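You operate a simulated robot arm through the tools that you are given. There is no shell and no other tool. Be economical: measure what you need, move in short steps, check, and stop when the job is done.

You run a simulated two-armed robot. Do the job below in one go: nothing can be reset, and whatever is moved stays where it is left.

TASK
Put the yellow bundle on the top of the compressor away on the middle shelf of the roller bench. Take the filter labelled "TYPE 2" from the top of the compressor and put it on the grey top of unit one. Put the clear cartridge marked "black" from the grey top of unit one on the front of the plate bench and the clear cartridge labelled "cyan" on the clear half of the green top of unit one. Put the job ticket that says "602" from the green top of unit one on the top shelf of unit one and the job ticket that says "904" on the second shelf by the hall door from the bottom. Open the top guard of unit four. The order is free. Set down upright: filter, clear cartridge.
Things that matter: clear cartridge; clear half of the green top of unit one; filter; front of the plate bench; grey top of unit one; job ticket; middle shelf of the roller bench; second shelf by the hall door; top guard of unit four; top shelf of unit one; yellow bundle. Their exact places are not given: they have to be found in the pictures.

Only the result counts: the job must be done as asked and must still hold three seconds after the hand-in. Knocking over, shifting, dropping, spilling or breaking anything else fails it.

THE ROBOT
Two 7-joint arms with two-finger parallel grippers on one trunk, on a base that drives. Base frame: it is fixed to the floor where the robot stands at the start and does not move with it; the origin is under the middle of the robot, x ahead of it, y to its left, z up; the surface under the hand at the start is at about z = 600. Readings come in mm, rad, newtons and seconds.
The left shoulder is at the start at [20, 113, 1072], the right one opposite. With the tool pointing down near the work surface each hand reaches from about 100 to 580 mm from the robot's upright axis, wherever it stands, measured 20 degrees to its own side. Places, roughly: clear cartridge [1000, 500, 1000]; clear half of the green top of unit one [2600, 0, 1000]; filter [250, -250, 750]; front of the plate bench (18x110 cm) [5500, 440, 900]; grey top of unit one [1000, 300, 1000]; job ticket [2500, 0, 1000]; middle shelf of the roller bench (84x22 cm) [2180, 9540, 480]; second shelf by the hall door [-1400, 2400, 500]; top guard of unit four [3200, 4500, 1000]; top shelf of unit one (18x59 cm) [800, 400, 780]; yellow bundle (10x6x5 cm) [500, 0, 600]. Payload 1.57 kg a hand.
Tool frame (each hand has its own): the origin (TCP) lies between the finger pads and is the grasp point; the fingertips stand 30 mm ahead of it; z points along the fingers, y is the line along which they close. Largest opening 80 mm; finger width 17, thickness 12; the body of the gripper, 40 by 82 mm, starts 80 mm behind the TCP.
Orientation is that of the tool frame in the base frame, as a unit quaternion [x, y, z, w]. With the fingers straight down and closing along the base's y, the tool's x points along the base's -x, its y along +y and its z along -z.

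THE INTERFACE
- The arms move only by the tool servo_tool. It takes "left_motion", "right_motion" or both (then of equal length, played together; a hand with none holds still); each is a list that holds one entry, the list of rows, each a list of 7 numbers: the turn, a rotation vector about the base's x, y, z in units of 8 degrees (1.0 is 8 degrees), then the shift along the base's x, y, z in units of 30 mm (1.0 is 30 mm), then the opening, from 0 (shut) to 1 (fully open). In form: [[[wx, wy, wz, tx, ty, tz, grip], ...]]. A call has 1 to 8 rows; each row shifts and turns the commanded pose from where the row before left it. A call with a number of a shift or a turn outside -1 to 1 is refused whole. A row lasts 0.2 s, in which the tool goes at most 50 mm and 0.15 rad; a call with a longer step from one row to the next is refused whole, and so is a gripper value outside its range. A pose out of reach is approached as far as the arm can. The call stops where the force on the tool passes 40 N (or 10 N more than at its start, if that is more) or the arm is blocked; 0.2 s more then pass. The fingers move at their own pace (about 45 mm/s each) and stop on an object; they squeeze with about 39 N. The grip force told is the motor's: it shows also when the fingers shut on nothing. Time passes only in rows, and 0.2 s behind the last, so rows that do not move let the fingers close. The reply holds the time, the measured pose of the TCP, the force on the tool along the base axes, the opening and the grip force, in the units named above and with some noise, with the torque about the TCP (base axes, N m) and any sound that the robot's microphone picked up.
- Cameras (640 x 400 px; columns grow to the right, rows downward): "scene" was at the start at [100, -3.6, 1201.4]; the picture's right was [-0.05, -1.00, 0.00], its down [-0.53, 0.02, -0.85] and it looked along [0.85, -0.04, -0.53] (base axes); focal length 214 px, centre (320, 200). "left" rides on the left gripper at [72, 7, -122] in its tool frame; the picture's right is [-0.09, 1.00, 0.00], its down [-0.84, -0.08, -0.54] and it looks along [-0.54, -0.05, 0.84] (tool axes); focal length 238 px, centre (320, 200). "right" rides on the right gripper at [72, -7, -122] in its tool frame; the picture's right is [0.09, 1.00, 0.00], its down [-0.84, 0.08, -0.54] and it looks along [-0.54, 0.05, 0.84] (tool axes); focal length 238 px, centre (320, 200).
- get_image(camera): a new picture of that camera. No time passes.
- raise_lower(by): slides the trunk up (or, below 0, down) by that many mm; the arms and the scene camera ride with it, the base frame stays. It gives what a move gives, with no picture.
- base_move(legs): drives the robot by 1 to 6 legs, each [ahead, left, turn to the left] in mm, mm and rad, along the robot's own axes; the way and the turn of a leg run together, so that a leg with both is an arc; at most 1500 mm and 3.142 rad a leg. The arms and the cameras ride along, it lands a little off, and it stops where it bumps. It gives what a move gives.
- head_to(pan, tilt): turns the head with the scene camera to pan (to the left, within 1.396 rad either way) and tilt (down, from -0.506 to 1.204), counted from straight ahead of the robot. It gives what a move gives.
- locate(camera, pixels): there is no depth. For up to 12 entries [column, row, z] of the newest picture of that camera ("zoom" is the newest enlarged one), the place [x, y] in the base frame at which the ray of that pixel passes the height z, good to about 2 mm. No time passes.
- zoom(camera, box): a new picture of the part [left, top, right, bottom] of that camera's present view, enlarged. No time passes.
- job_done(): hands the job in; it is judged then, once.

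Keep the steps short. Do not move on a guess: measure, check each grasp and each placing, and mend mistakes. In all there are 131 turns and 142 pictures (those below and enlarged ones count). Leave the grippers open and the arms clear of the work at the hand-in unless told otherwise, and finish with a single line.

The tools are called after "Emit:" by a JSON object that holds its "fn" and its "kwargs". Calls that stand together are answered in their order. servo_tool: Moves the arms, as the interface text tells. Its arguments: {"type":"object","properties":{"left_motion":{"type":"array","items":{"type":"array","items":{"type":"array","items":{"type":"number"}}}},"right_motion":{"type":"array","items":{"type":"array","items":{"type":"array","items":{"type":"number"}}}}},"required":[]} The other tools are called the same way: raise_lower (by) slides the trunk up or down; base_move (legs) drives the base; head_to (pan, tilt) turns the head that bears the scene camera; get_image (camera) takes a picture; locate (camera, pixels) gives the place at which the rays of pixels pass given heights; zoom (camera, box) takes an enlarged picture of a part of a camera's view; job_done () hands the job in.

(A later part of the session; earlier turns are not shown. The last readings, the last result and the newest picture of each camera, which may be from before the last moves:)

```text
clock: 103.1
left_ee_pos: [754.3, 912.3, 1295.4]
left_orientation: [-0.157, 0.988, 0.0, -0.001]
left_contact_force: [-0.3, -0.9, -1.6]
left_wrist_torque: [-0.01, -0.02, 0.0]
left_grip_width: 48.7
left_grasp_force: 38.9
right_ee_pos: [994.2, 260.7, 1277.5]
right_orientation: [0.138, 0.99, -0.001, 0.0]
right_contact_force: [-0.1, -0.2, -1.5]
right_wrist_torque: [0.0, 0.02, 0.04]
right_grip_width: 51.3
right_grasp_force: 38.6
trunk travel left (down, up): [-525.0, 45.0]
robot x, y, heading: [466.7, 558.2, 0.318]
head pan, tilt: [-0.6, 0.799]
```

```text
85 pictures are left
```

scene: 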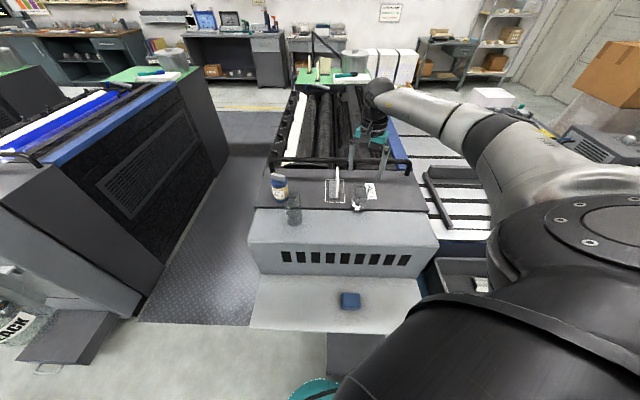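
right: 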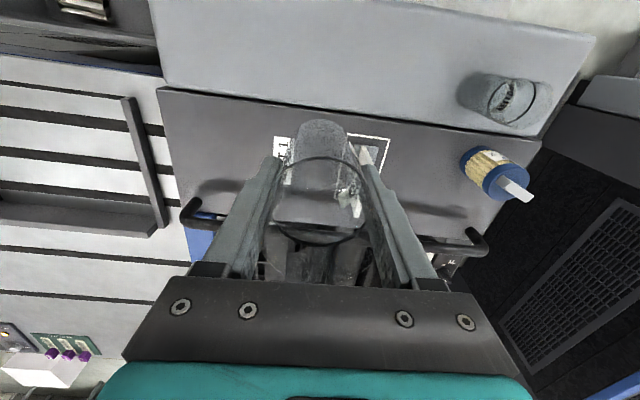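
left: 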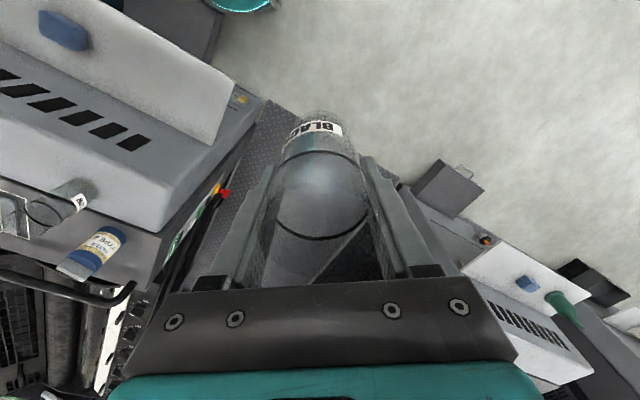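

Cyan is held. I tuck the right hand in and drive back to the walkway mouth, turn, and go along the walkway.

Emit:
{"fn": "servo_tool", "kwargs": {"right_motion": [[[0, 0, 0, -0.9, 0.3, 0.2, 0], [0, 0, 0, -0.9, 0.3, 0.2, 0], [0, 0, 0, -0.9, 0.3, 0.2, 0], [0, 0, 0, -0.9, 0.3, 0.2, 0], [0, 0, 0, -0.9, 0.3, 0, 0], [0, 0, 0, -0.9, 0.3, 0, 0], [0, 0, 0, -0.9, 0.3, 0, 0]]]}}

Emit:
{"fn": "base_move", "kwargs": {"legs": [[336, 484, 0], [0, 0, -2.172]]}}

Emit:
{"fn": "base_move", "kwargs": {"legs": [[0, 1000, 0]]}}

Emit:
{"fn": "head_to", "kwargs": {"pan": 0.6, "tilt": 0.6}}

Emit:
{"fn": "get_image", "kwargs": {"camera": "scene"}}

```text
clock: 104.7
left_ee_pos: [754.6, 912.4, 1295.5]
left_orientation: [-0.157, 0.988, 0.0, -0.001]
left_contact_force: [0.4, -0.1, -1.7]
left_wrist_torque: [0.0, -0.03, -0.02]
left_grip_width: 48.7
left_grasp_force: 39.4
right_ee_pos: [807.0, 324.4, 1298.3]
right_orientation: [0.139, 0.99, -0.001, 0.001]
right_contact_force: [0.2, -0.7, -1.5]
right_wrist_torque: [0.01, 0.01, -0.05]
right_grip_width: 51.6
right_grasp_force: 38.8
trunk travel left (down, up): [-525.0, 45.0]
robot x, y, heading: [465.3, 557.8, 0.318]
head pan, tilt: [-0.6, 0.799]
```

```text
clock: 113.3
left_ee_pos: [759.5, 680.0, 1296.0]
left_orientation: [0.805, 0.594, 0.0, -0.002]
left_contact_force: [1.4, -0.5, -0.9]
left_wrist_torque: [0.06, 0.01, 0.01]
left_grip_width: 48.5
left_grasp_force: 38.9
right_ee_pos: [249.3, 976.9, 1299.2]
right_orientation: [0.943, 0.332, 0.0, 0.0]
right_contact_force: [-0.4, -0.2, -1.7]
right_wrist_torque: [0.0, 0.01, 0.07]
right_grip_width: 51.4
right_grasp_force: 39.0
trunk travel left (down, up): [-525.0, 45.0]
robot x, y, heading: [640.1, 1123.3, -1.872]
head pan, tilt: [-0.6, 0.799]
```

```text
clock: 118.4
left_ee_pos: [1702.9, 384.2, 1294.1]
left_orientation: [0.806, 0.591, 0.002, -0.001]
left_contact_force: [-0.3, 0.4, -1.3]
left_wrist_torque: [-0.01, 0.01, -0.02]
left_grip_width: 48.4
left_grasp_force: 39.0
right_ee_pos: [1195.3, 684.2, 1299.1]
right_orientation: [0.944, 0.33, 0.0, -0.001]
right_contact_force: [-0.2, 0.0, -0.6]
right_wrist_torque: [0.0, 0.0, -0.02]
right_grip_width: 51.5
right_grasp_force: 39.1
trunk travel left (down, up): [-525.0, 45.0]
robot x, y, heading: [1579.9, 823.7, -1.874]
head pan, tilt: [-0.6, 0.799]
```

```text
clock: 119.8
left_ee_pos: [1703.1, 383.5, 1294.6]
left_orientation: [0.806, 0.592, 0.001, 0.0]
left_contact_force: [0.4, -0.7, -1.0]
left_wrist_torque: [-0.01, 0.01, 0.02]
left_grip_width: 48.3
left_grasp_force: 39.4
right_ee_pos: [1195.7, 683.8, 1300.2]
right_orientation: [0.944, 0.329, 0.0, 0.0]
right_contact_force: [0.0, -0.2, -1.1]
right_wrist_torque: [-0.03, 0.0, 0.0]
right_grip_width: 51.3
right_grasp_force: 39.1
trunk travel left (down, up): [-525.0, 45.0]
robot x, y, heading: [1583.0, 822.0, -1.87]
head pan, tilt: [0.6, 0.6]
```

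```text
84 pictures are left
```

scene: 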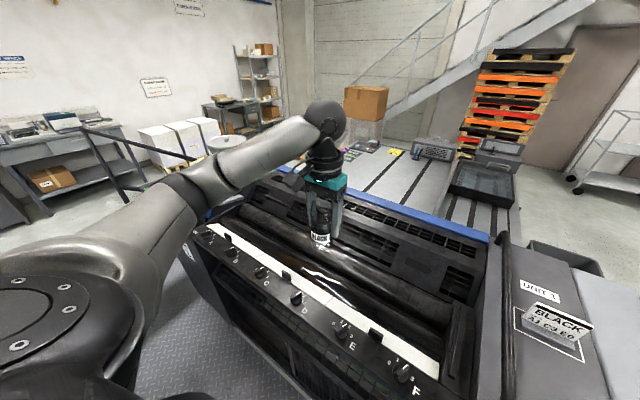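

Emit:
{"fn": "base_move", "kwargs": {"legs": [[-10, 950, 0.015]]}}

Emit:
{"fn": "head_to", "kwargs": {"pan": 0.05, "tilt": 0.85}}

Emit:
{"fn": "get_image", "kwargs": {"camera": "scene"}}

Emit:
{"fn": "get_image", "kwargs": {"camera": "left"}}

```text
clock: 124.8
left_ee_pos: [2625.4, 122.4, 1294.8]
left_orientation: [0.8, 0.6, 0.001, -0.001]
left_contact_force: [-0.5, 0.2, -1.7]
left_wrist_torque: [-0.02, -0.02, 0.03]
left_grip_width: 48.3
left_grasp_force: 39.1
right_ee_pos: [2111.1, 408.8, 1298.2]
right_orientation: [0.94, 0.34, -0.001, -0.001]
right_contact_force: [-0.1, 0.2, -2.2]
right_wrist_torque: [-0.02, 0.01, -0.05]
right_grip_width: 51.3
right_grasp_force: 38.4
trunk travel left (down, up): [-525.0, 45.0]
robot x, y, heading: [2501.4, 558.9, -1.847]
head pan, tilt: [0.6, 0.6]
```

```text
clock: 125.8
left_ee_pos: [2624.6, 122.1, 1294.7]
left_orientation: [0.799, 0.602, 0.001, 0.0]
left_contact_force: [-0.1, 0.1, -1.5]
left_wrist_torque: [0.02, 0.04, 0.0]
left_grip_width: 48.4
left_grasp_force: 38.7
right_ee_pos: [2111.6, 408.7, 1299.5]
right_orientation: [0.94, 0.341, 0.0, -0.001]
right_contact_force: [0.7, 1.0, -2.2]
right_wrist_torque: [0.01, -0.01, 0.03]
right_grip_width: 51.5
right_grasp_force: 39.4
trunk travel left (down, up): [-525.0, 45.0]
robot x, y, heading: [2495.5, 559.8, -1.85]
head pan, tilt: [0.051, 0.85]
```

```text
83 pictures are left
```

scene: 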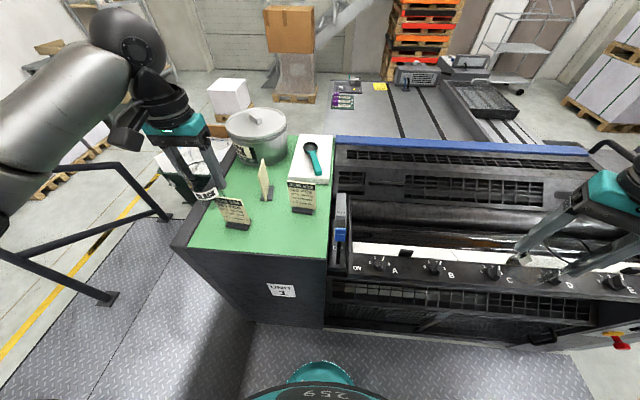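

```text
82 pictures are left
```

left: 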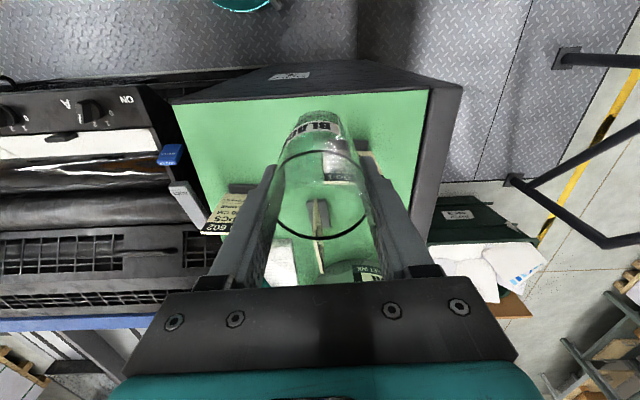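

The near half of the green top is clear; three tickets stand at (233,212), (263,180), (302,197). I zoom in.

Emit:
{"fn": "zoom", "kwargs": {"camera": "scene", "box": [180, 130, 350, 260]}}

Emit:
{"fn": "locate", "kwargs": {"camera": "scene", "pixels": [[176, 244, 1000], [330, 256, 1000], [336, 138, 1000], [238, 227, 1000], [300, 212, 1000], [266, 198, 1000], [280, 235, 1000], [265, 158, 1000], [204, 197, 1000]]}}

```text
3.08 times, centred on (265, 195) of scene
```

zoom: 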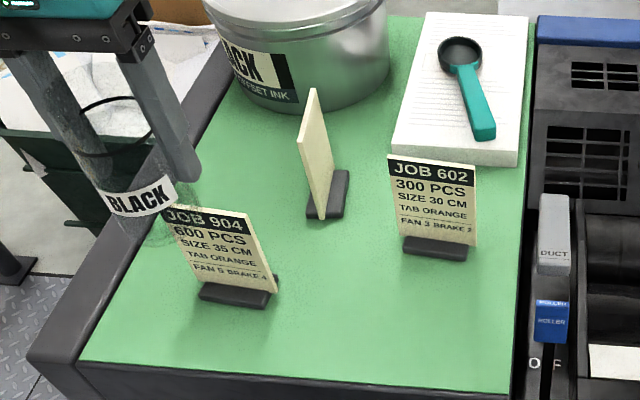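

```text
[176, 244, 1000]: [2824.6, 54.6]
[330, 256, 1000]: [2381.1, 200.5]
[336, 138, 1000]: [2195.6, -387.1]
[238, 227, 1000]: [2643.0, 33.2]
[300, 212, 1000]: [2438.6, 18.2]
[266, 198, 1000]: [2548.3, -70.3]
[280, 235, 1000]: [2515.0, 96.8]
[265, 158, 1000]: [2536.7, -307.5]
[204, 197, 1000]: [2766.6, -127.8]
```

904 is the left ticket (≈2643,33), 602 the right one (≈2438,18). I check the railing at left before shifting the base.

Emit:
{"fn": "locate", "kwargs": {"camera": "scene", "pixels": [[108, 298, 0], [168, 215, 0], [100, 165, 900], [30, 257, 500], [125, 210, 900], [243, 325, 0]]}}

Emit:
{"fn": "head_to", "kwargs": {"pan": 1.2, "tilt": 0.7}}

Emit:
{"fn": "get_image", "kwargs": {"camera": "scene"}}

```text
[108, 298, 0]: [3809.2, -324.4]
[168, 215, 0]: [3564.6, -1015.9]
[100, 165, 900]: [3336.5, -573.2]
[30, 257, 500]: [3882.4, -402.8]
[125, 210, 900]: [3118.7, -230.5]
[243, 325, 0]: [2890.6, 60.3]
```

```text
clock: 127.1
left_ee_pos: [2625.2, 120.3, 1295.6]
left_orientation: [0.799, 0.601, 0.0, -0.001]
left_contact_force: [0.1, -0.8, -1.6]
left_wrist_torque: [-0.05, 0.0, 0.01]
left_grip_width: 48.3
left_grasp_force: 39.1
right_ee_pos: [2111.6, 409.2, 1300.2]
right_orientation: [0.94, 0.34, 0.0, 0.0]
right_contact_force: [0.2, -0.8, -1.1]
right_wrist_torque: [0.02, 0.02, 0.04]
right_grip_width: 51.3
right_grasp_force: 38.8
trunk travel left (down, up): [-525.0, 45.0]
robot x, y, heading: [2495.5, 558.5, -1.857]
head pan, tilt: [1.201, 0.7]
```

```text
80 pictures are left
```

scene: 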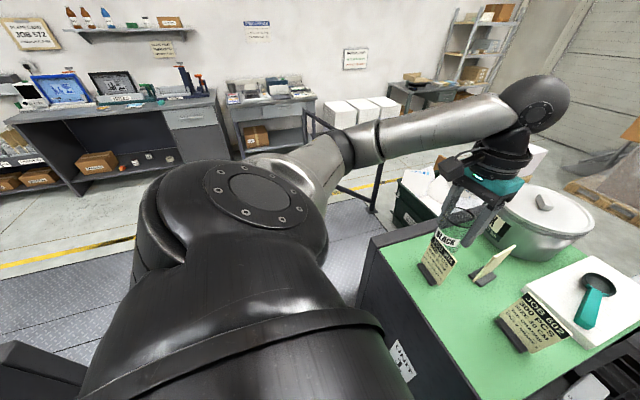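

Railing is far away. I shift the base 250 mm along the unit, then bring cyan over the clear near half between the two tickets.

Emit:
{"fn": "base_move", "kwargs": {"legs": [[0, 250, 0]]}}

Emit:
{"fn": "head_to", "kwargs": {"pan": 0.0, "tilt": 0.95}}

Emit:
{"fn": "get_image", "kwargs": {"camera": "scene"}}

```text
clock: 129.0
left_ee_pos: [2871.3, 51.8, 1294.2]
left_orientation: [0.799, 0.602, 0.0, 0.0]
left_contact_force: [0.0, -0.2, -1.6]
left_wrist_torque: [0.02, 0.03, 0.01]
left_grip_width: 48.1
left_grasp_force: 39.1
right_ee_pos: [2355.6, 338.2, 1298.4]
right_orientation: [0.94, 0.342, -0.001, -0.001]
right_contact_force: [0.0, -0.5, -0.7]
right_wrist_torque: [0.01, 0.02, -0.01]
right_grip_width: 51.1
right_grasp_force: 38.9
trunk travel left (down, up): [-525.0, 45.0]
robot x, y, heading: [2740.4, 489.6, -1.855]
head pan, tilt: [1.201, 0.7]
```

```text
clock: 130.4
left_ee_pos: [2870.4, 52.6, 1296.1]
left_orientation: [0.799, 0.602, 0.0, -0.001]
left_contact_force: [0.0, 0.3, -1.0]
left_wrist_torque: [0.01, -0.03, -0.01]
left_grip_width: 48.3
left_grasp_force: 39.0
right_ee_pos: [2354.7, 338.1, 1299.7]
right_orientation: [0.94, 0.342, 0.0, -0.001]
right_contact_force: [0.5, 0.4, -2.4]
right_wrist_torque: [-0.03, -0.01, 0.03]
right_grip_width: 51.1
right_grasp_force: 39.2
trunk travel left (down, up): [-525.0, 45.0]
robot x, y, heading: [2740.5, 488.4, -1.845]
head pan, tilt: [0.0, 0.949]
```

```text
79 pictures are left
```

scene: 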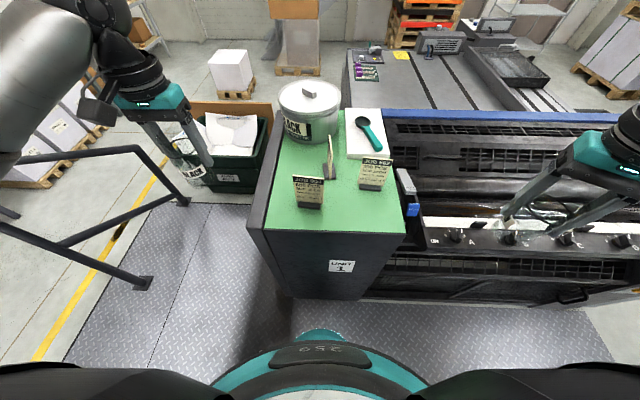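

Emit:
{"fn": "locate", "kwargs": {"camera": "scene", "pixels": [[265, 228, 1005], [404, 232, 1005], [310, 207, 1005], [368, 187, 1005], [329, 177, 1005], [342, 205, 1005], [345, 155, 1005], [286, 140, 1005]]}}

Emit:
{"fn": "zoom", "kwargs": {"camera": "scene", "box": [250, 120, 420, 240]}}

```text
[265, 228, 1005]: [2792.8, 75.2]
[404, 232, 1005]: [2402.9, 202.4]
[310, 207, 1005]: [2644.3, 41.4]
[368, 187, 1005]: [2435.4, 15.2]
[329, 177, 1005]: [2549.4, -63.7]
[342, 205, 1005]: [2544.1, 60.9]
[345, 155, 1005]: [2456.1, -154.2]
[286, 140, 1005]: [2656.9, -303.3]
```

```text
3.33 times, centred on (335, 180) of scene
```

zoom: 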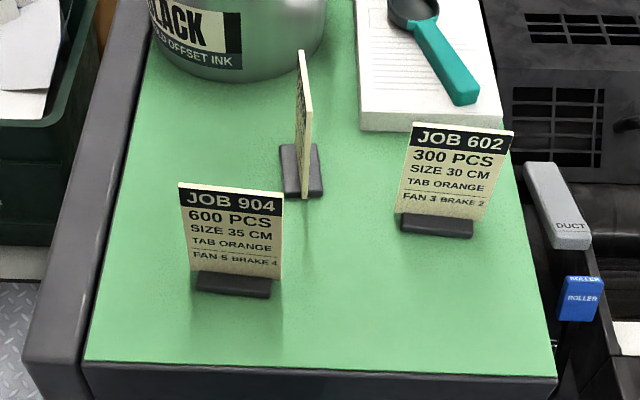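

Target for cyan: (2528,91), clear of both tickets. I turn the hand to neutral and bring it over.

Emit:
{"fn": "servo_tool", "kwargs": {"right_motion": [[[0, 0, 0.53, 0.65, -0.93, -0.3, 0], [0, 0, 0.53, 0.65, -0.93, -0.3, 0], [0, 0, 0.53, 0.65, -0.93, -0.3, 0], [0, 0, 0.53, 0.65, -0.93, -0.3, 0], [0, 0, 0.53, 0.65, -0.93, -0.3, 0], [0, 0, 0.53, 0.65, -0.93, -0.3, 0], [0, 0, 0.53, 0.65, -0.93, -0.3, 0], [0, 0, 0.53, 0.65, -0.93, -0.3, 0]]]}}

Emit:
{"fn": "servo_tool", "kwargs": {"right_motion": [[[0, 0, 0, 0.57, -0.8, -0.7, 0], [0, 0, 0, 0, 0, -1, 0], [0, 0, 0, 0, 0, -1, 0], [0, 0, 0, 0, 0, 0, 0]]]}}

Emit:
{"fn": "zoom", "kwargs": {"camera": "scene", "box": [240, 100, 432, 240]}}

```text
clock: 132.2
left_ee_pos: [2870.4, 51.0, 1294.9]
left_orientation: [0.799, 0.601, 0.001, 0.0]
left_contact_force: [0.7, -0.5, -2.0]
left_wrist_torque: [0.02, 0.04, 0.02]
left_grip_width: 47.9
left_grasp_force: 39.5
right_ee_pos: [2512.9, 113.1, 1226.9]
right_orientation: [0.798, 0.602, 0.0, 0.0]
right_contact_force: [-0.6, -0.4, -1.3]
right_wrist_torque: [0.0, -0.01, 0.01]
right_grip_width: 51.1
right_grasp_force: 39.2
trunk travel left (down, up): [-525.0, 45.0]
robot x, y, heading: [2737.4, 491.3, -1.851]
head pan, tilt: [0.0, 0.949]
```

```text
clock: 133.2
left_ee_pos: [2870.2, 52.1, 1294.3]
left_orientation: [0.799, 0.601, 0.0, 0.0]
left_contact_force: [0.2, 0.5, -0.9]
left_wrist_torque: [0.0, -0.02, 0.01]
left_grip_width: 47.9
left_grasp_force: 38.3
right_ee_pos: [2527.1, 89.4, 1146.7]
right_orientation: [0.799, 0.601, -0.001, -0.001]
right_contact_force: [-0.3, 0.1, -1.5]
right_wrist_torque: [0.0, -0.02, 0.04]
right_grip_width: 51.2
right_grasp_force: 39.3
trunk travel left (down, up): [-525.0, 45.0]
robot x, y, heading: [2742.0, 490.1, -1.849]
head pan, tilt: [0.0, 0.949]
```

```text
2.86 times, centred on (336, 170) of scene
```

zoom: 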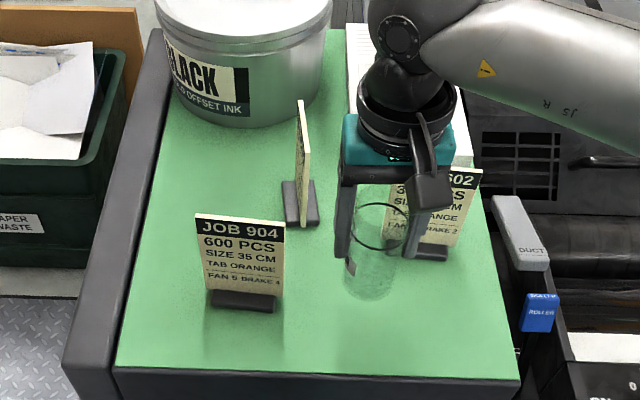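

Clear on all sides. I lower to near the surface and creep.

Emit:
{"fn": "servo_tool", "kwargs": {"right_motion": [[[0, 0, 0, 0, 0, -0.9, 0], [0, 0, 0, 0, 0, -0.9, 0], [0, 0, 0, 0, 0, -0.45, 0], [0, 0, 0, 0, 0, -0.1, 0], [0, 0, 0, 0, 0, 0, 0]]]}}

Emit:
{"fn": "servo_tool", "kwargs": {"right_motion": [[[0, 0, 0, 0, 0, -0.1, 0], [0, 0, 0, 0, 0, 0, 0]]]}}

```text
clock: 134.4
left_ee_pos: [2871.0, 52.0, 1296.9]
left_orientation: [0.799, 0.602, 0.001, -0.001]
left_contact_force: [-0.6, 0.0, -1.4]
left_wrist_torque: [0.0, -0.02, 0.0]
left_grip_width: 47.6
left_grasp_force: 38.9
right_ee_pos: [2527.5, 90.3, 1076.7]
right_orientation: [0.799, 0.601, -0.001, 0.0]
right_contact_force: [0.4, 0.2, -1.1]
right_wrist_torque: [0.03, -0.03, 0.01]
right_grip_width: 51.2
right_grasp_force: 39.5
trunk travel left (down, up): [-525.0, 45.0]
robot x, y, heading: [2735.0, 492.0, -1.852]
head pan, tilt: [0.0, 0.949]
```

```text
clock: 135.0
left_ee_pos: [2871.2, 53.9, 1295.9]
left_orientation: [0.799, 0.602, -0.001, 0.0]
left_contact_force: [0.2, -0.1, -2.3]
left_wrist_torque: [-0.02, 0.0, 0.02]
left_grip_width: 48.2
left_grasp_force: 39.0
right_ee_pos: [2528.6, 91.9, 1076.6]
right_orientation: [0.799, 0.601, -0.001, 0.001]
right_contact_force: [-3.6, 3.9, 20.2]
right_wrist_torque: [0.7, -0.03, 0.1]
right_grip_width: 51.1
right_grasp_force: 38.9
trunk travel left (down, up): [-525.0, 45.0]
robot x, y, heading: [2740.4, 489.1, -1.85]
head pan, tilt: [0.0, 0.949]
```

Contact (20 N). I release, opening to 0.85, and lift.

Emit:
{"fn": "servo_tool", "kwargs": {"right_motion": [[[0, 0, 0, 0, 0, 0.05, 0], [0, 0, 0, 0, 0, 0, 0.85], [0, 0, 0, 0, 0, 0, 0.85], [0, 0, 0, 0, 0, 0, 0.85], [0, 0, 0, 0, 0, 0.8, 0.85], [0, 0, 0, 0, 0, 1, 0.85], [0, 0, 0, 0, 0, 1, 0.85], [0, 0, 0, 0, 0, 1, 0.85]]]}}

Emit:
{"fn": "zoom", "kwargs": {"camera": "scene", "box": [240, 100, 432, 240]}}

Emit:
{"fn": "get_image", "kwargs": {"camera": "right"}}

```text
clock: 136.8
left_ee_pos: [2870.0, 52.0, 1294.4]
left_orientation: [0.798, 0.602, 0.0, 0.0]
left_contact_force: [0.0, -0.5, -1.7]
left_wrist_torque: [-0.01, 0.01, 0.01]
left_grip_width: 47.8
left_grasp_force: 39.4
right_ee_pos: [2527.7, 91.2, 1190.6]
right_orientation: [0.799, 0.601, 0.0, -0.001]
right_contact_force: [-0.7, 0.0, -0.6]
right_wrist_torque: [0.0, 0.04, 0.02]
right_grip_width: 67.9
right_grasp_force: 0.0
trunk travel left (down, up): [-525.0, 45.0]
robot x, y, heading: [2738.3, 489.7, -1.85]
head pan, tilt: [0.0, 0.949]
```

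```text
2.86 times, centred on (336, 170) of scene
```

zoom: 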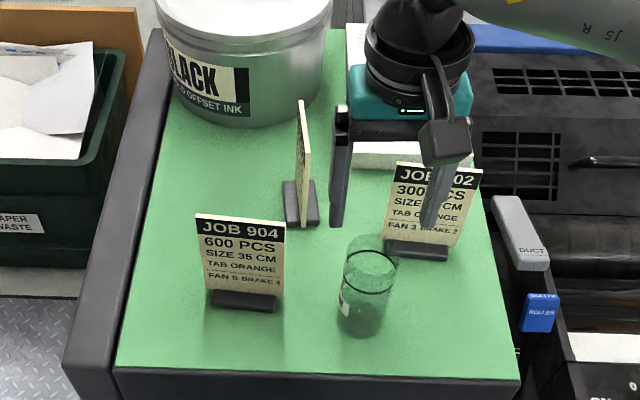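

```text
75 pictures are left
```

right: 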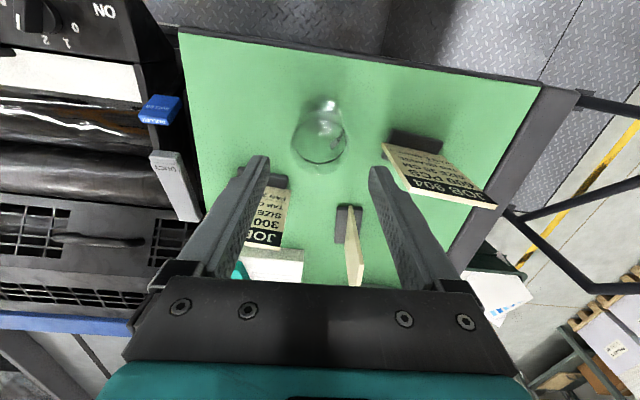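

Cyan stands upright on the clear half. Next the 602 ticket: its card's normal runs along the hand's x, so I test turning the right hand by -90° while raising it.

Emit:
{"fn": "servo_tool", "kwargs": {"right_motion": [[[0, 0, -1, 0, 0, 0.4, 0.85], [0, 0, -1, 0, 0, 0.4, 0.85], [0, 0, -1, -0.5, 0, 0.4, 1], [0, 0, -1, -0.5, 0, 0.4, 1], [0, 0, -1, -0.5, 0, 0, 1], [0, 0, -1, -0.5, 0, 0, 1], [0, 0, -1, -0.5, 0, 0, 1], [0, 0, -1, -0.5, 0, 0, 1]]]}}

```text
clock: 138.6
left_ee_pos: [2870.5, 53.4, 1295.0]
left_orientation: [0.798, 0.603, 0.0, 0.0]
left_contact_force: [0.4, 0.0, -1.7]
left_wrist_torque: [-0.02, 0.0, 0.02]
left_grip_width: 48.1
left_grasp_force: 38.9
right_ee_pos: [2438.2, 91.0, 1237.3]
right_orientation: [0.996, 0.085, 0.0, 0.001]
right_contact_force: [-0.1, 0.7, 0.9]
right_wrist_torque: [0.01, 0.01, 0.0]
right_grip_width: 80.1
right_grasp_force: 0.0
trunk travel left (down, up): [-525.0, 45.0]
robot x, y, heading: [2742.5, 492.2, -1.85]
head pan, tilt: [0.0, 0.949]
```

No trouble. Now look at ticket 602 from above.

Emit:
{"fn": "get_image", "kwargs": {"camera": "right"}}

Emit:
{"fn": "zoom", "kwargs": {"camera": "scene", "box": [320, 130, 416, 200]}}

```text
74 pictures are left
```

right: 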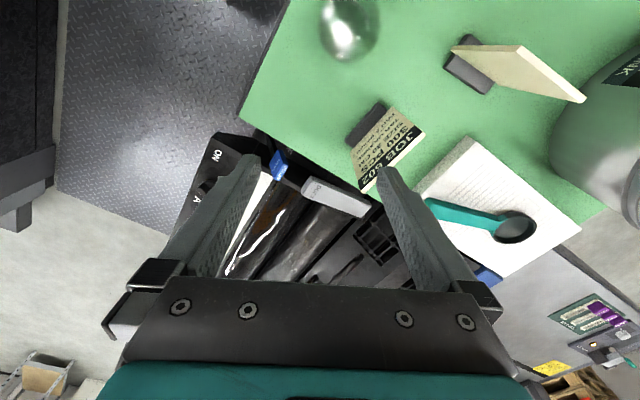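

```text
5.71 times, centred on (368, 165) of scene
```

zoom: 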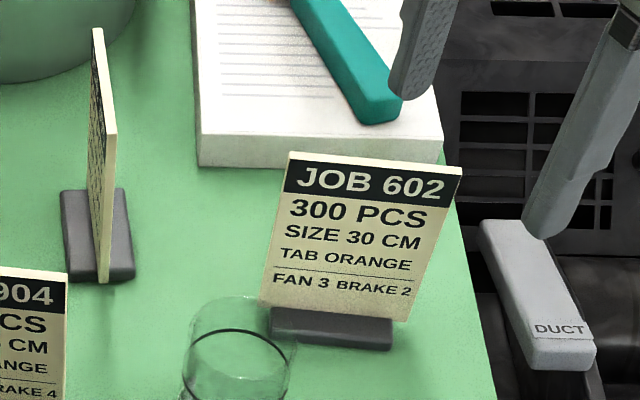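

Emit:
{"fn": "zoom", "kwargs": {"camera": "right", "box": [330, 85, 450, 205]}}

Emit:
{"fn": "locate", "kwargs": {"camera": "scene", "pixels": [[370.8, 156.6, 1090], [400.9, 159.4, 1090], [370.8, 156.6, 1110], [400.9, 159.4, 1110], [367.3, 187.8, 1010], [388.6, 189.9, 1010]]}}

```text
3.33 times, centred on (390, 145) of right
```

zoom: 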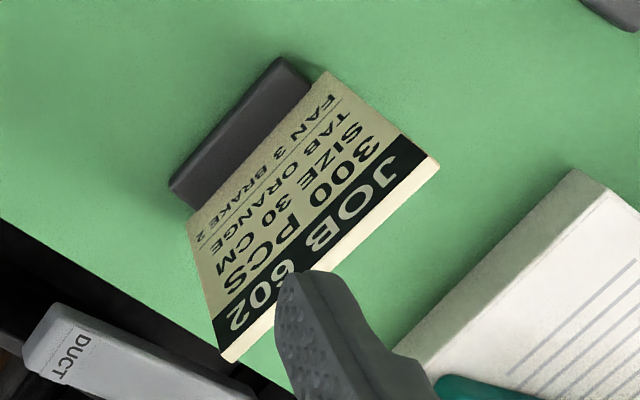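

```text
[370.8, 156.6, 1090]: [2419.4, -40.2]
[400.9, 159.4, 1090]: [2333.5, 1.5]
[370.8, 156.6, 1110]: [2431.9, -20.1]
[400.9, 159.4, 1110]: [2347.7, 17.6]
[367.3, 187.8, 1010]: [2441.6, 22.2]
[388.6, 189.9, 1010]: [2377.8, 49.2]
```

Emit:
{"fn": "locate", "kwargs": {"camera": "zoom", "pixels": [[433, 165, 1090], [225, 358, 1090], [433, 165, 1110], [225, 358, 1110], [285, 62, 1010], [175, 190, 1010], [327, 75, 1015]]}}

```text
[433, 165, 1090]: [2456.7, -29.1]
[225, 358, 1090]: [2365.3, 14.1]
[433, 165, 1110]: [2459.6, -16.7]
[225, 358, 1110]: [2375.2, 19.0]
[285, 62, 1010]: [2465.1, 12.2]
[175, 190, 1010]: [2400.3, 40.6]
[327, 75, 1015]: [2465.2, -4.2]
```

Emit:
{"fn": "locate", "kwargs": {"camera": "scene", "pixels": [[362.7, 156.6, 1090], [392.9, 159.4, 1090], [362.7, 156.6, 1110], [392.9, 159.4, 1110], [362.7, 156.6, 1120], [392.9, 159.4, 1120], [359.2, 187.8, 1010], [380.6, 189.9, 1010]]}}

```text
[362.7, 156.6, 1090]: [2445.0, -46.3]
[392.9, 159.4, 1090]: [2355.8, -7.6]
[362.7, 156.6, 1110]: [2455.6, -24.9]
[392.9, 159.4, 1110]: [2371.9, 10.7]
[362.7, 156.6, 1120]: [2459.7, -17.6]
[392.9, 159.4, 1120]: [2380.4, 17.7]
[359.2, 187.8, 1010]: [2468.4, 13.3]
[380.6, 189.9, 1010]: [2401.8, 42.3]
```

Card top edge runs (2460,-15)→(2378,19) at z≈1118, leaning back ~6°. I line the right hand up with it, above it.

Emit:
{"fn": "servo_tool", "kwargs": {"right_motion": [[[0, 0, -1, -0.16, -0.78, -0.4, 0.6], [0, 0, -1, -0.16, -0.78, -0.4, 0.6], [0, 0, -1, -0.16, -0.78, -0.4, 0.6], [0, 0, -1, -0.16, -0.78, -0.4, 0.6], [0.69, -0.29, 0, 0, -0.1, 0, 0.6], [0, 0, 0, 0, 0, 0, 0.6]]]}}

Emit:
{"fn": "get_image", "kwargs": {"camera": "right"}}

Emit:
{"fn": "zoom", "kwargs": {"camera": "scene", "box": [300, 80, 460, 200]}}

```text
clock: 140.0
left_ee_pos: [2870.2, 52.0, 1295.3]
left_orientation: [0.798, 0.602, 0.001, -0.001]
left_contact_force: [0.2, -0.1, -1.7]
left_wrist_torque: [0.04, 0.0, -0.03]
left_grip_width: 47.9
left_grasp_force: 38.8
right_ee_pos: [2420.7, 8.3, 1192.5]
right_orientation: [0.98, -0.191, 0.012, -0.052]
right_contact_force: [-0.7, -0.8, 0.1]
right_wrist_torque: [-0.03, -0.01, 0.01]
right_grip_width: 48.0
right_grasp_force: 0.0
right hand out of reach, approached as far as the arm can: row 5
trunk travel left (down, up): [-525.0, 45.0]
robot x, y, heading: [2740.0, 490.1, -1.851]
head pan, tilt: [0.0, 0.949]
```

```text
71 pictures are left
```

right: 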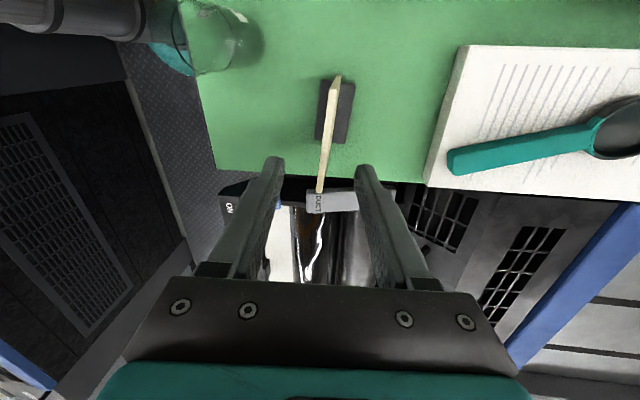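

```text
3.33 times, centred on (380, 140) of scene
```

zoom: 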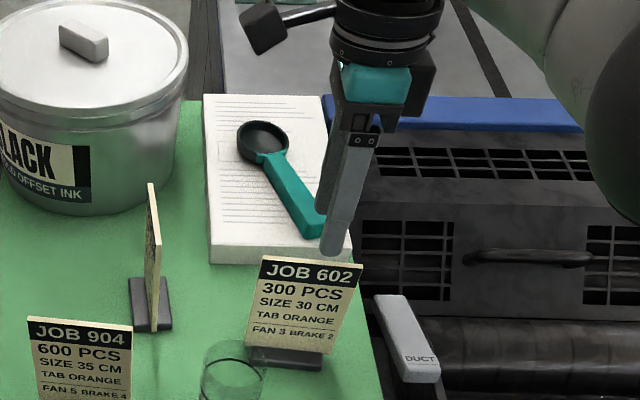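

It is at its reach limit; I shift the base 130 mm toward it and bring the hand back over the card.

Emit:
{"fn": "base_move", "kwargs": {"legs": [[0, -130, 0]]}}

Emit:
{"fn": "servo_tool", "kwargs": {"right_motion": [[[0, 0, 0, 0.8, -0.3, 0, 0.6], [0, 0, 0, 0.8, -0.3, 0, 0.6], [0, 0, 0, 0.8, -0.3, 0, 0.6], [0, 0, 0, 0.8, -0.3, 0, 0.6], [0, 0, 0, 0.8, -0.3, 0, 0.6], [0, 0, 0, 0, 0, 0, 0.6]]]}}

Emit:
{"fn": "get_image", "kwargs": {"camera": "right"}}

```text
clock: 141.3
left_ee_pos: [2745.2, 88.2, 1296.0]
left_orientation: [0.799, 0.602, 0.001, -0.001]
left_contact_force: [-0.3, 0.5, -1.2]
left_wrist_torque: [0.0, -0.02, 0.02]
left_grip_width: 47.7
left_grasp_force: 39.1
right_ee_pos: [2296.5, 44.4, 1191.8]
right_orientation: [0.98, -0.192, 0.011, -0.052]
right_contact_force: [-0.4, 0.9, -0.8]
right_wrist_torque: [0.01, -0.04, 0.02]
right_grip_width: 48.0
right_grasp_force: 0.0
trunk travel left (down, up): [-525.0, 45.0]
robot x, y, heading: [2617.5, 526.3, -1.854]
head pan, tilt: [0.0, 0.949]
```

```text
clock: 142.7
left_ee_pos: [2747.3, 88.8, 1295.1]
left_orientation: [0.798, 0.603, 0.0, 0.0]
left_contact_force: [0.3, 0.3, -0.9]
left_wrist_torque: [-0.03, 0.01, 0.01]
left_grip_width: 47.6
left_grasp_force: 38.8
right_ee_pos: [2408.9, 19.1, 1193.2]
right_orientation: [0.98, -0.191, 0.01, -0.051]
right_contact_force: [0.5, -0.8, -0.2]
right_wrist_torque: [-0.01, 0.02, -0.02]
right_grip_width: 47.7
right_grasp_force: 0.2
right hand out of reach, approached as far as the arm can: row 3, 4, 5
trunk travel left (down, up): [-525.0, 45.0]
robot x, y, heading: [2617.2, 527.8, -1.849]
head pan, tilt: [0.0, 0.949]
```

```text
69 pictures are left
```

right: 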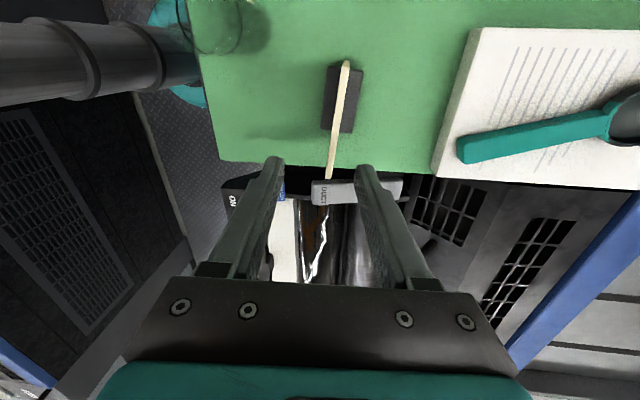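

I move the base 60 mm closer to the unit (still ≥60 mm clear) and re-centre.

Emit:
{"fn": "base_move", "kwargs": {"legs": [[60, 0, 0]]}}

Emit:
{"fn": "servo_tool", "kwargs": {"right_motion": [[[0, 0, 0, 0.45, 0.5, 0, 0.6], [0, 0, 0, 0.3, 0.5, 0, 0.6], [0, 0, 0, 0, 0, 0, 0.6]]]}}

Emit:
{"fn": "get_image", "kwargs": {"camera": "right"}}

```text
clock: 143.6
left_ee_pos: [2729.0, 29.2, 1294.2]
left_orientation: [0.798, 0.602, 0.001, 0.0]
left_contact_force: [0.0, -1.0, -1.5]
left_wrist_torque: [0.02, -0.02, -0.01]
left_grip_width: 47.9
left_grasp_force: 38.7
right_ee_pos: [2392.6, -40.5, 1192.7]
right_orientation: [0.98, -0.191, 0.011, -0.052]
right_contact_force: [0.1, -0.9, 0.9]
right_wrist_torque: [0.03, -0.01, -0.01]
right_grip_width: 48.0
right_grasp_force: 0.0
trunk travel left (down, up): [-525.0, 45.0]
robot x, y, heading: [2599.4, 467.6, -1.849]
head pan, tilt: [0.0, 0.949]
```

```text
clock: 144.4
left_ee_pos: [2729.9, 30.2, 1295.6]
left_orientation: [0.798, 0.602, 0.001, -0.001]
left_contact_force: [1.4, 0.6, -1.4]
left_wrist_torque: [0.0, -0.02, 0.01]
left_grip_width: 47.7
left_grasp_force: 39.4
right_ee_pos: [2414.5, -8.9, 1194.1]
right_orientation: [0.98, -0.192, 0.011, -0.052]
right_contact_force: [-0.2, -0.2, 0.1]
right_wrist_torque: [0.01, 0.01, 0.05]
right_grip_width: 47.9
right_grasp_force: 0.1
trunk travel left (down, up): [-525.0, 45.0]
robot x, y, heading: [2598.1, 470.7, -1.852]
head pan, tilt: [0.0, 0.949]
```

```text
68 pictures are left
```

right: 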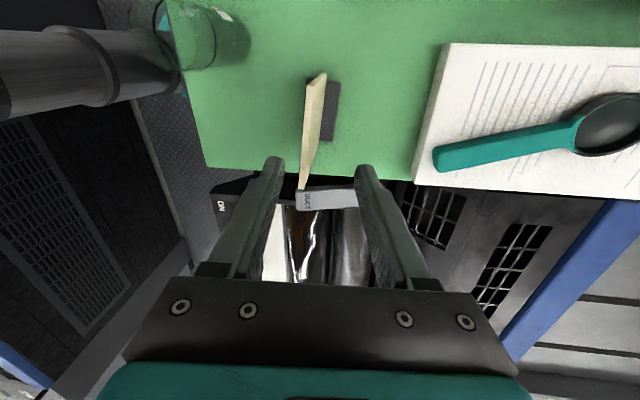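

Emit:
{"fn": "locate", "kwargs": {"camera": "right", "pixels": [[301, 188, 1118], [316, 76, 1118], [324, 80, 1015], [308, 150, 1118]]}}

```text
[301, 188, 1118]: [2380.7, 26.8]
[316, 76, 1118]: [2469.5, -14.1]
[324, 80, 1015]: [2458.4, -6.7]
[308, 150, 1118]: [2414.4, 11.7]
```

Card centre ≈(2425,6). I shift onto it, descend to TCP z≈1095 and close.

Emit:
{"fn": "servo_tool", "kwargs": {"right_motion": [[[0, 0, 0, 0.37, 0.55, -0.4, 0.6], [0, 0, 0, 0, 0, -0.9, 0.6], [0, 0, 0, 0, 0, -0.95, 0.6], [0, 0, 0, 0, 0, -0.95, 0.6], [0, 0, 0, 0, 0, 0, 0.6]]]}}

Emit:
{"fn": "get_image", "kwargs": {"camera": "right"}}

```text
clock: 145.6
left_ee_pos: [2729.3, 31.3, 1294.8]
left_orientation: [0.798, 0.603, 0.0, -0.001]
left_contact_force: [0.1, -0.9, -1.2]
left_wrist_torque: [-0.01, -0.01, -0.04]
left_grip_width: 47.7
left_grasp_force: 38.5
right_ee_pos: [2426.1, 8.3, 1097.8]
right_orientation: [0.98, -0.192, 0.012, -0.051]
right_contact_force: [0.3, -0.2, 0.3]
right_wrist_torque: [0.02, 0.02, 0.0]
right_grip_width: 48.1
right_grasp_force: 0.0
trunk travel left (down, up): [-525.0, 45.0]
robot x, y, heading: [2598.8, 469.3, -1.848]
head pan, tilt: [0.0, 0.949]
```

```text
67 pictures are left
```

right: 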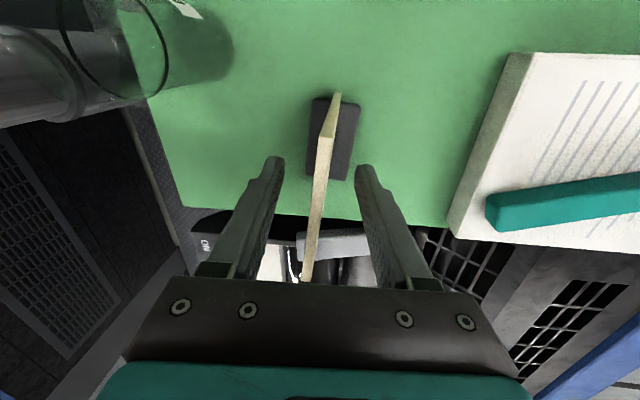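

The card is between the fingers. Close and lift.

Emit:
{"fn": "servo_tool", "kwargs": {"right_motion": [[[0, 0, 0, 0, 0, 0, 0], [0, 0, 0, 0, 0, 0, 0], [0, 0, 0, 0, 0, 0, 0], [0, 0, 0, 0, 0, 0, 0], [0, 0, 0, 0, 0, 0.3, 0], [0, 0, 0, 0, 0, 0.6, 0], [0, 0, 0, 0, 0, 1, 0], [0, 0, 0, 0, 0, 1, 0]]]}}

Emit:
{"fn": "servo_tool", "kwargs": {"right_motion": [[[0, 0, 0, 0, 0, 1, 0], [0, 0, 0, 0, 0, 1, 0], [0, 0, 0, 0, 0, 1, 0], [0, 0, 0, -0.3, 0.9, 0.6, 0], [0, 0, 0, -0.3, 0.9, 0.6, 0], [0, 0, 0, -0.3, 0.9, 0, 0]]]}}

Emit:
{"fn": "get_image", "kwargs": {"camera": "scene"}}

```text
clock: 147.4
left_ee_pos: [2729.6, 31.1, 1295.4]
left_orientation: [0.799, 0.601, 0.001, -0.001]
left_contact_force: [0.3, -0.1, -1.7]
left_wrist_torque: [-0.03, -0.02, 0.02]
left_grip_width: 48.0
left_grasp_force: 39.0
right_ee_pos: [2426.5, 9.2, 1186.0]
right_orientation: [0.98, -0.191, 0.011, -0.052]
right_contact_force: [-0.3, -0.4, -1.1]
right_wrist_torque: [-0.03, -0.05, -0.01]
right_grip_width: 5.6
right_grasp_force: 26.1
trunk travel left (down, up): [-525.0, 45.0]
robot x, y, heading: [2601.5, 469.2, -1.848]
head pan, tilt: [0.0, 0.949]
```

```text
clock: 148.8
left_ee_pos: [2729.2, 31.2, 1295.3]
left_orientation: [0.799, 0.602, 0.0, 0.0]
left_contact_force: [-0.7, 0.0, -1.1]
left_wrist_torque: [-0.03, -0.02, -0.01]
left_grip_width: 47.7
left_grasp_force: 39.0
right_ee_pos: [2399.8, 92.2, 1313.8]
right_orientation: [0.98, -0.192, 0.011, -0.052]
right_contact_force: [0.6, 1.0, -1.1]
right_wrist_torque: [-0.03, -0.01, 0.0]
right_grip_width: 5.3
right_grasp_force: 25.7
trunk travel left (down, up): [-525.0, 45.0]
robot x, y, heading: [2599.3, 468.7, -1.851]
head pan, tilt: [0.0, 0.949]
```

```text
66 pictures are left
```

scene: 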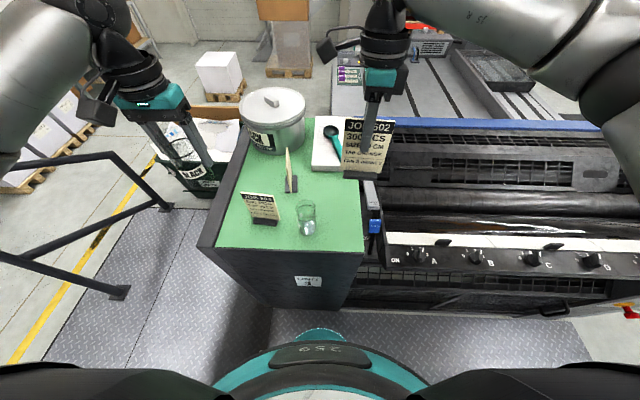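

602 is held with its foot. Now I leave the walkway at the far end and turn to look for the plate bench.

Emit:
{"fn": "base_move", "kwargs": {"legs": [[-70, 0, 0], [0, 480, 0], [0, 0, 1.85]]}}

Emit:
{"fn": "head_to", "kwargs": {"pan": 0.0, "tilt": 0.4}}

Emit:
{"fn": "get_image", "kwargs": {"camera": "scene"}}

```text
clock: 156.8
left_ee_pos: [3466.4, 653.0, 1294.8]
left_orientation: [-0.004, 1.0, 0.0, -0.002]
left_contact_force: [-0.3, -0.3, -0.9]
left_wrist_torque: [-0.01, 0.01, 0.02]
left_grip_width: 47.6
left_grasp_force: 38.9
right_ee_pos: [3501.6, 319.0, 1313.1]
right_orientation: [0.739, 0.671, -0.035, -0.039]
right_contact_force: [-0.8, -0.6, 0.3]
right_wrist_torque: [0.01, -0.03, -0.02]
right_grip_width: 5.3
right_grasp_force: 25.2
trunk travel left (down, up): [-525.0, 45.0]
robot x, y, heading: [3081.2, 403.2, 0.013]
head pan, tilt: [0.0, 0.949]
```

```text
clock: 157.8
left_ee_pos: [3466.1, 651.7, 1296.5]
left_orientation: [-0.005, 1.0, 0.0, -0.001]
left_contact_force: [-0.3, 0.5, -1.3]
left_wrist_torque: [-0.02, -0.02, 0.01]
left_grip_width: 47.7
left_grasp_force: 39.0
right_ee_pos: [3501.7, 318.9, 1311.7]
right_orientation: [0.739, 0.671, -0.035, -0.04]
right_contact_force: [0.0, -0.2, -1.2]
right_wrist_torque: [0.0, 0.01, -0.05]
right_grip_width: 5.4
right_grasp_force: 25.0
trunk travel left (down, up): [-525.0, 45.0]
robot x, y, heading: [3080.8, 399.9, 0.009]
head pan, tilt: [0.0, 0.4]
```

```text
65 pictures are left
```

scene: 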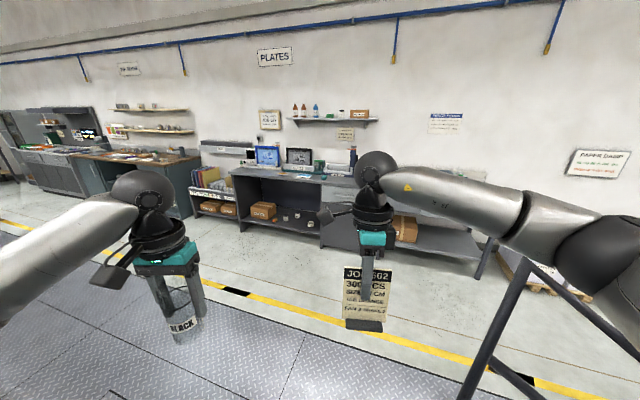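

The bench under the "PLATES" sign at (290,180) is the plate bench. I measure and drive nearer.

Emit:
{"fn": "locate", "kwargs": {"camera": "scene", "pixels": [[234, 174, 900], [328, 187, 900], [355, 187, 900], [256, 245, 0], [355, 260, 0], [215, 220, 0]]}}

Emit:
{"fn": "zoom", "kwargs": {"camera": "scene", "box": [180, 120, 420, 270]}}

```text
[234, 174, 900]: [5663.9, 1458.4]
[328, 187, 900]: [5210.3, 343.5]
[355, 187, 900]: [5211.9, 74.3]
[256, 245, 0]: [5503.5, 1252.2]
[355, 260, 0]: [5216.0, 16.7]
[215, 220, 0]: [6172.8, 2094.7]
```

```text
2.67 times, centred on (300, 195) of scene
```

zoom: 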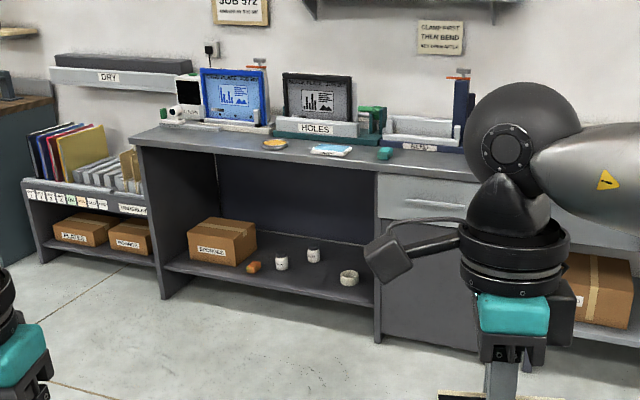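

Emit:
{"fn": "base_move", "kwargs": {"legs": [[900, 60, 0], [900, 70, 0], [0, 0, -0.24]]}}

Emit:
{"fn": "head_to", "kwargs": {"pan": 0.1, "tilt": 0.8}}

Emit:
{"fn": "get_image", "kwargs": {"camera": "scene"}}

```text
clock: 167.8
left_ee_pos: [5338.9, 702.0, 1294.8]
left_orientation: [0.117, 0.993, 0.0, -0.001]
left_contact_force: [-0.7, 0.1, -1.0]
left_wrist_torque: [0.01, 0.0, 0.0]
left_grip_width: 47.9
left_grasp_force: 38.8
right_ee_pos: [5291.6, 369.7, 1312.2]
right_orientation: [0.816, 0.576, -0.03, -0.044]
right_contact_force: [-1.0, -0.1, -0.4]
right_wrist_torque: [0.05, 0.0, -0.01]
right_grip_width: 5.3
right_grasp_force: 25.4
trunk travel left (down, up): [-525.0, 45.0]
robot x, y, heading: [4907.5, 549.1, -0.232]
head pan, tilt: [0.0, 0.4]
```

```text
clock: 168.7
left_ee_pos: [5338.9, 701.7, 1295.3]
left_orientation: [0.116, 0.993, 0.0, -0.001]
left_contact_force: [-0.2, 0.4, -0.9]
left_wrist_torque: [0.02, -0.02, 0.04]
left_grip_width: 48.0
left_grasp_force: 39.1
right_ee_pos: [5292.1, 369.8, 1311.7]
right_orientation: [0.816, 0.576, -0.029, -0.044]
right_contact_force: [-0.9, 0.2, -0.6]
right_wrist_torque: [0.01, 0.0, -0.01]
right_grip_width: 5.3
right_grasp_force: 25.5
trunk travel left (down, up): [-525.0, 45.0]
robot x, y, heading: [4907.0, 550.9, -0.233]
head pan, tilt: [0.099, 0.799]
```

```text
63 pictures are left
```

scene: 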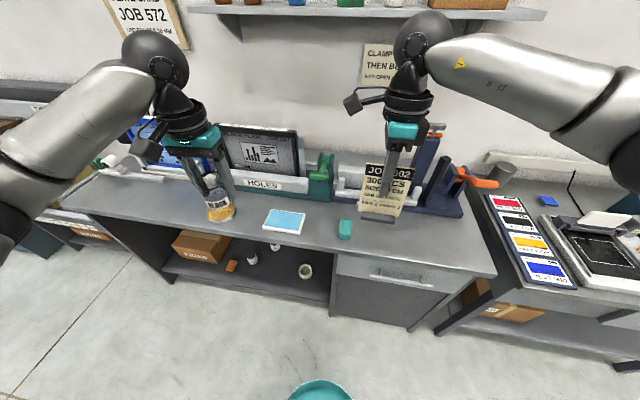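

Emit:
{"fn": "locate", "kwargs": {"camera": "scene", "pixels": [[270, 247, 900], [400, 263, 900], [494, 276, 900], [285, 222, 900], [345, 232, 900], [420, 240, 900], [320, 200, 900], [245, 232, 900], [332, 317, 0], [410, 330, 0]]}}

Emit:
{"fn": "zoom", "kwargs": {"camera": "scene", "box": [130, 150, 510, 300]}}

Emit:
{"fn": "get_image", "kwargs": {"camera": "left"}}

```text
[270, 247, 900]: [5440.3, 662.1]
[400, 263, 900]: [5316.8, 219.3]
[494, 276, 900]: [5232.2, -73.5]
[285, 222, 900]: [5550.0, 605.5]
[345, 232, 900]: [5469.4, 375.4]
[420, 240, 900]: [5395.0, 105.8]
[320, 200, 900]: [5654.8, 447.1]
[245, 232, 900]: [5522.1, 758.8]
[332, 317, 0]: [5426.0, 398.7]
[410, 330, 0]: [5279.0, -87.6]
```

```text
1.68 times, centred on (320, 225) of scene
```

zoom: 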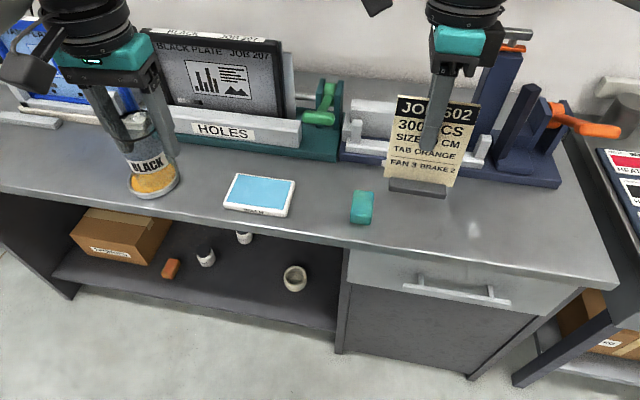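

```text
61 pictures are left
```

left: 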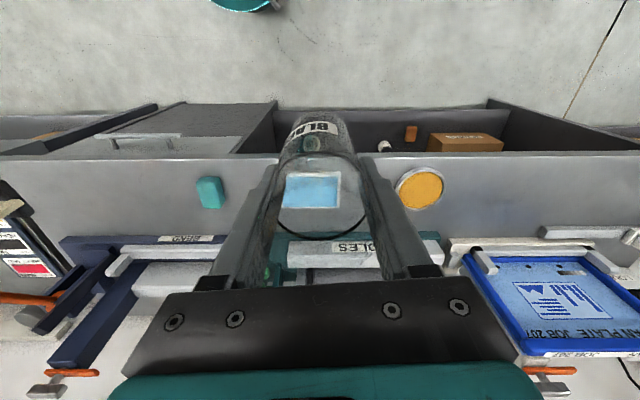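

The strip right of the green block is free; I choose (5395,200). I shift the base right and then place black with the left hand.

Emit:
{"fn": "base_move", "kwargs": {"legs": [[122, -313, 0], [0, 0, -0.037]]}}

Emit:
{"fn": "get_image", "kwargs": {"camera": "scene"}}

```text
clock: 171.2
left_ee_pos: [5390.4, 357.6, 1294.9]
left_orientation: [0.131, 0.991, 0.001, 0.0]
left_contact_force: [0.5, 0.2, -1.3]
left_wrist_torque: [0.0, -0.02, 0.02]
left_grip_width: 47.8
left_grasp_force: 39.3
right_ee_pos: [5334.7, 26.2, 1313.1]
right_orientation: [0.824, 0.564, -0.029, -0.043]
right_contact_force: [-0.6, -0.4, -0.7]
right_wrist_torque: [-0.01, -0.02, 0.04]
right_grip_width: 5.6
right_grasp_force: 25.8
trunk travel left (down, up): [-525.0, 45.0]
robot x, y, heading: [4954.1, 222.1, -0.266]
head pan, tilt: [0.099, 0.799]
```

```text
60 pictures are left
```

scene: 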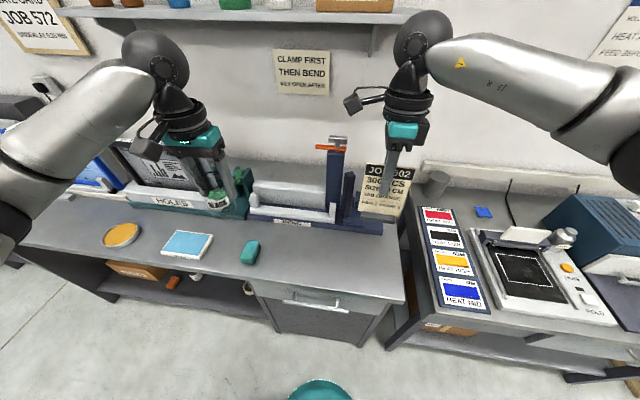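

Emit:
{"fn": "locate", "kwargs": {"camera": "scene", "pixels": [[325, 268, 900], [250, 260, 900], [320, 289, 900], [400, 300, 900], [320, 235, 900]]}}

Emit:
{"fn": "servo_tool", "kwargs": {"left_motion": [[[0, 0, 0, 0, -0.88, -0.4, 0], [0, 0, 0, 0, -0.88, -0.4, 0], [0, 0, 0, 0, -0.88, -0.4, 0], [0, 0, 0, 0, -0.88, -0.4, 0], [0, 0, 0, 0, -0.88, -0.4, 0], [0, 0, 0, 0, -0.88, -0.4, 0], [0, 0, 0, 0, 0, -1, 0], [0, 0, 0, 0, 0, -1, 0]]]}}

Emit:
{"fn": "get_image", "kwargs": {"camera": "scene"}}

```text
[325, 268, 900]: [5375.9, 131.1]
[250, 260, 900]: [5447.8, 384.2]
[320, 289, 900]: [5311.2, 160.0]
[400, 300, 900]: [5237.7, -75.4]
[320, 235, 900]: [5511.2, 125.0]
```

```text
clock: 173.1
left_ee_pos: [5390.6, 196.9, 1162.5]
left_orientation: [0.133, 0.991, 0.0, -0.001]
left_contact_force: [-0.4, 0.3, -0.7]
left_wrist_torque: [0.0, 0.01, -0.01]
left_grip_width: 48.0
left_grasp_force: 38.9
right_ee_pos: [5334.6, 26.7, 1312.8]
right_orientation: [0.824, 0.564, -0.03, -0.044]
right_contact_force: [0.3, -0.6, -0.2]
right_wrist_torque: [0.01, 0.04, -0.02]
right_grip_width: 5.7
right_grasp_force: 25.9
trunk travel left (down, up): [-525.0, 45.0]
robot x, y, heading: [4954.0, 218.9, -0.265]
head pan, tilt: [0.099, 0.799]
```

```text
59 pictures are left
```

scene: 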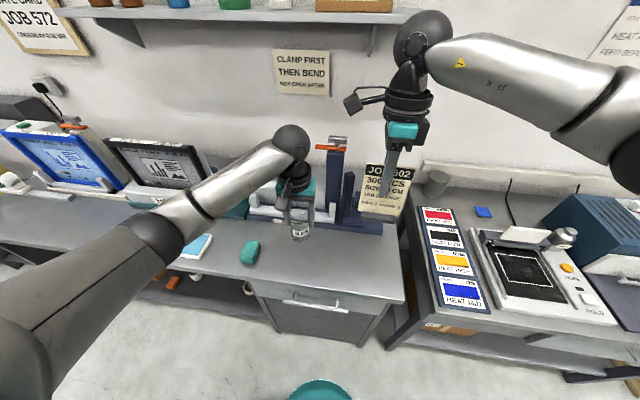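

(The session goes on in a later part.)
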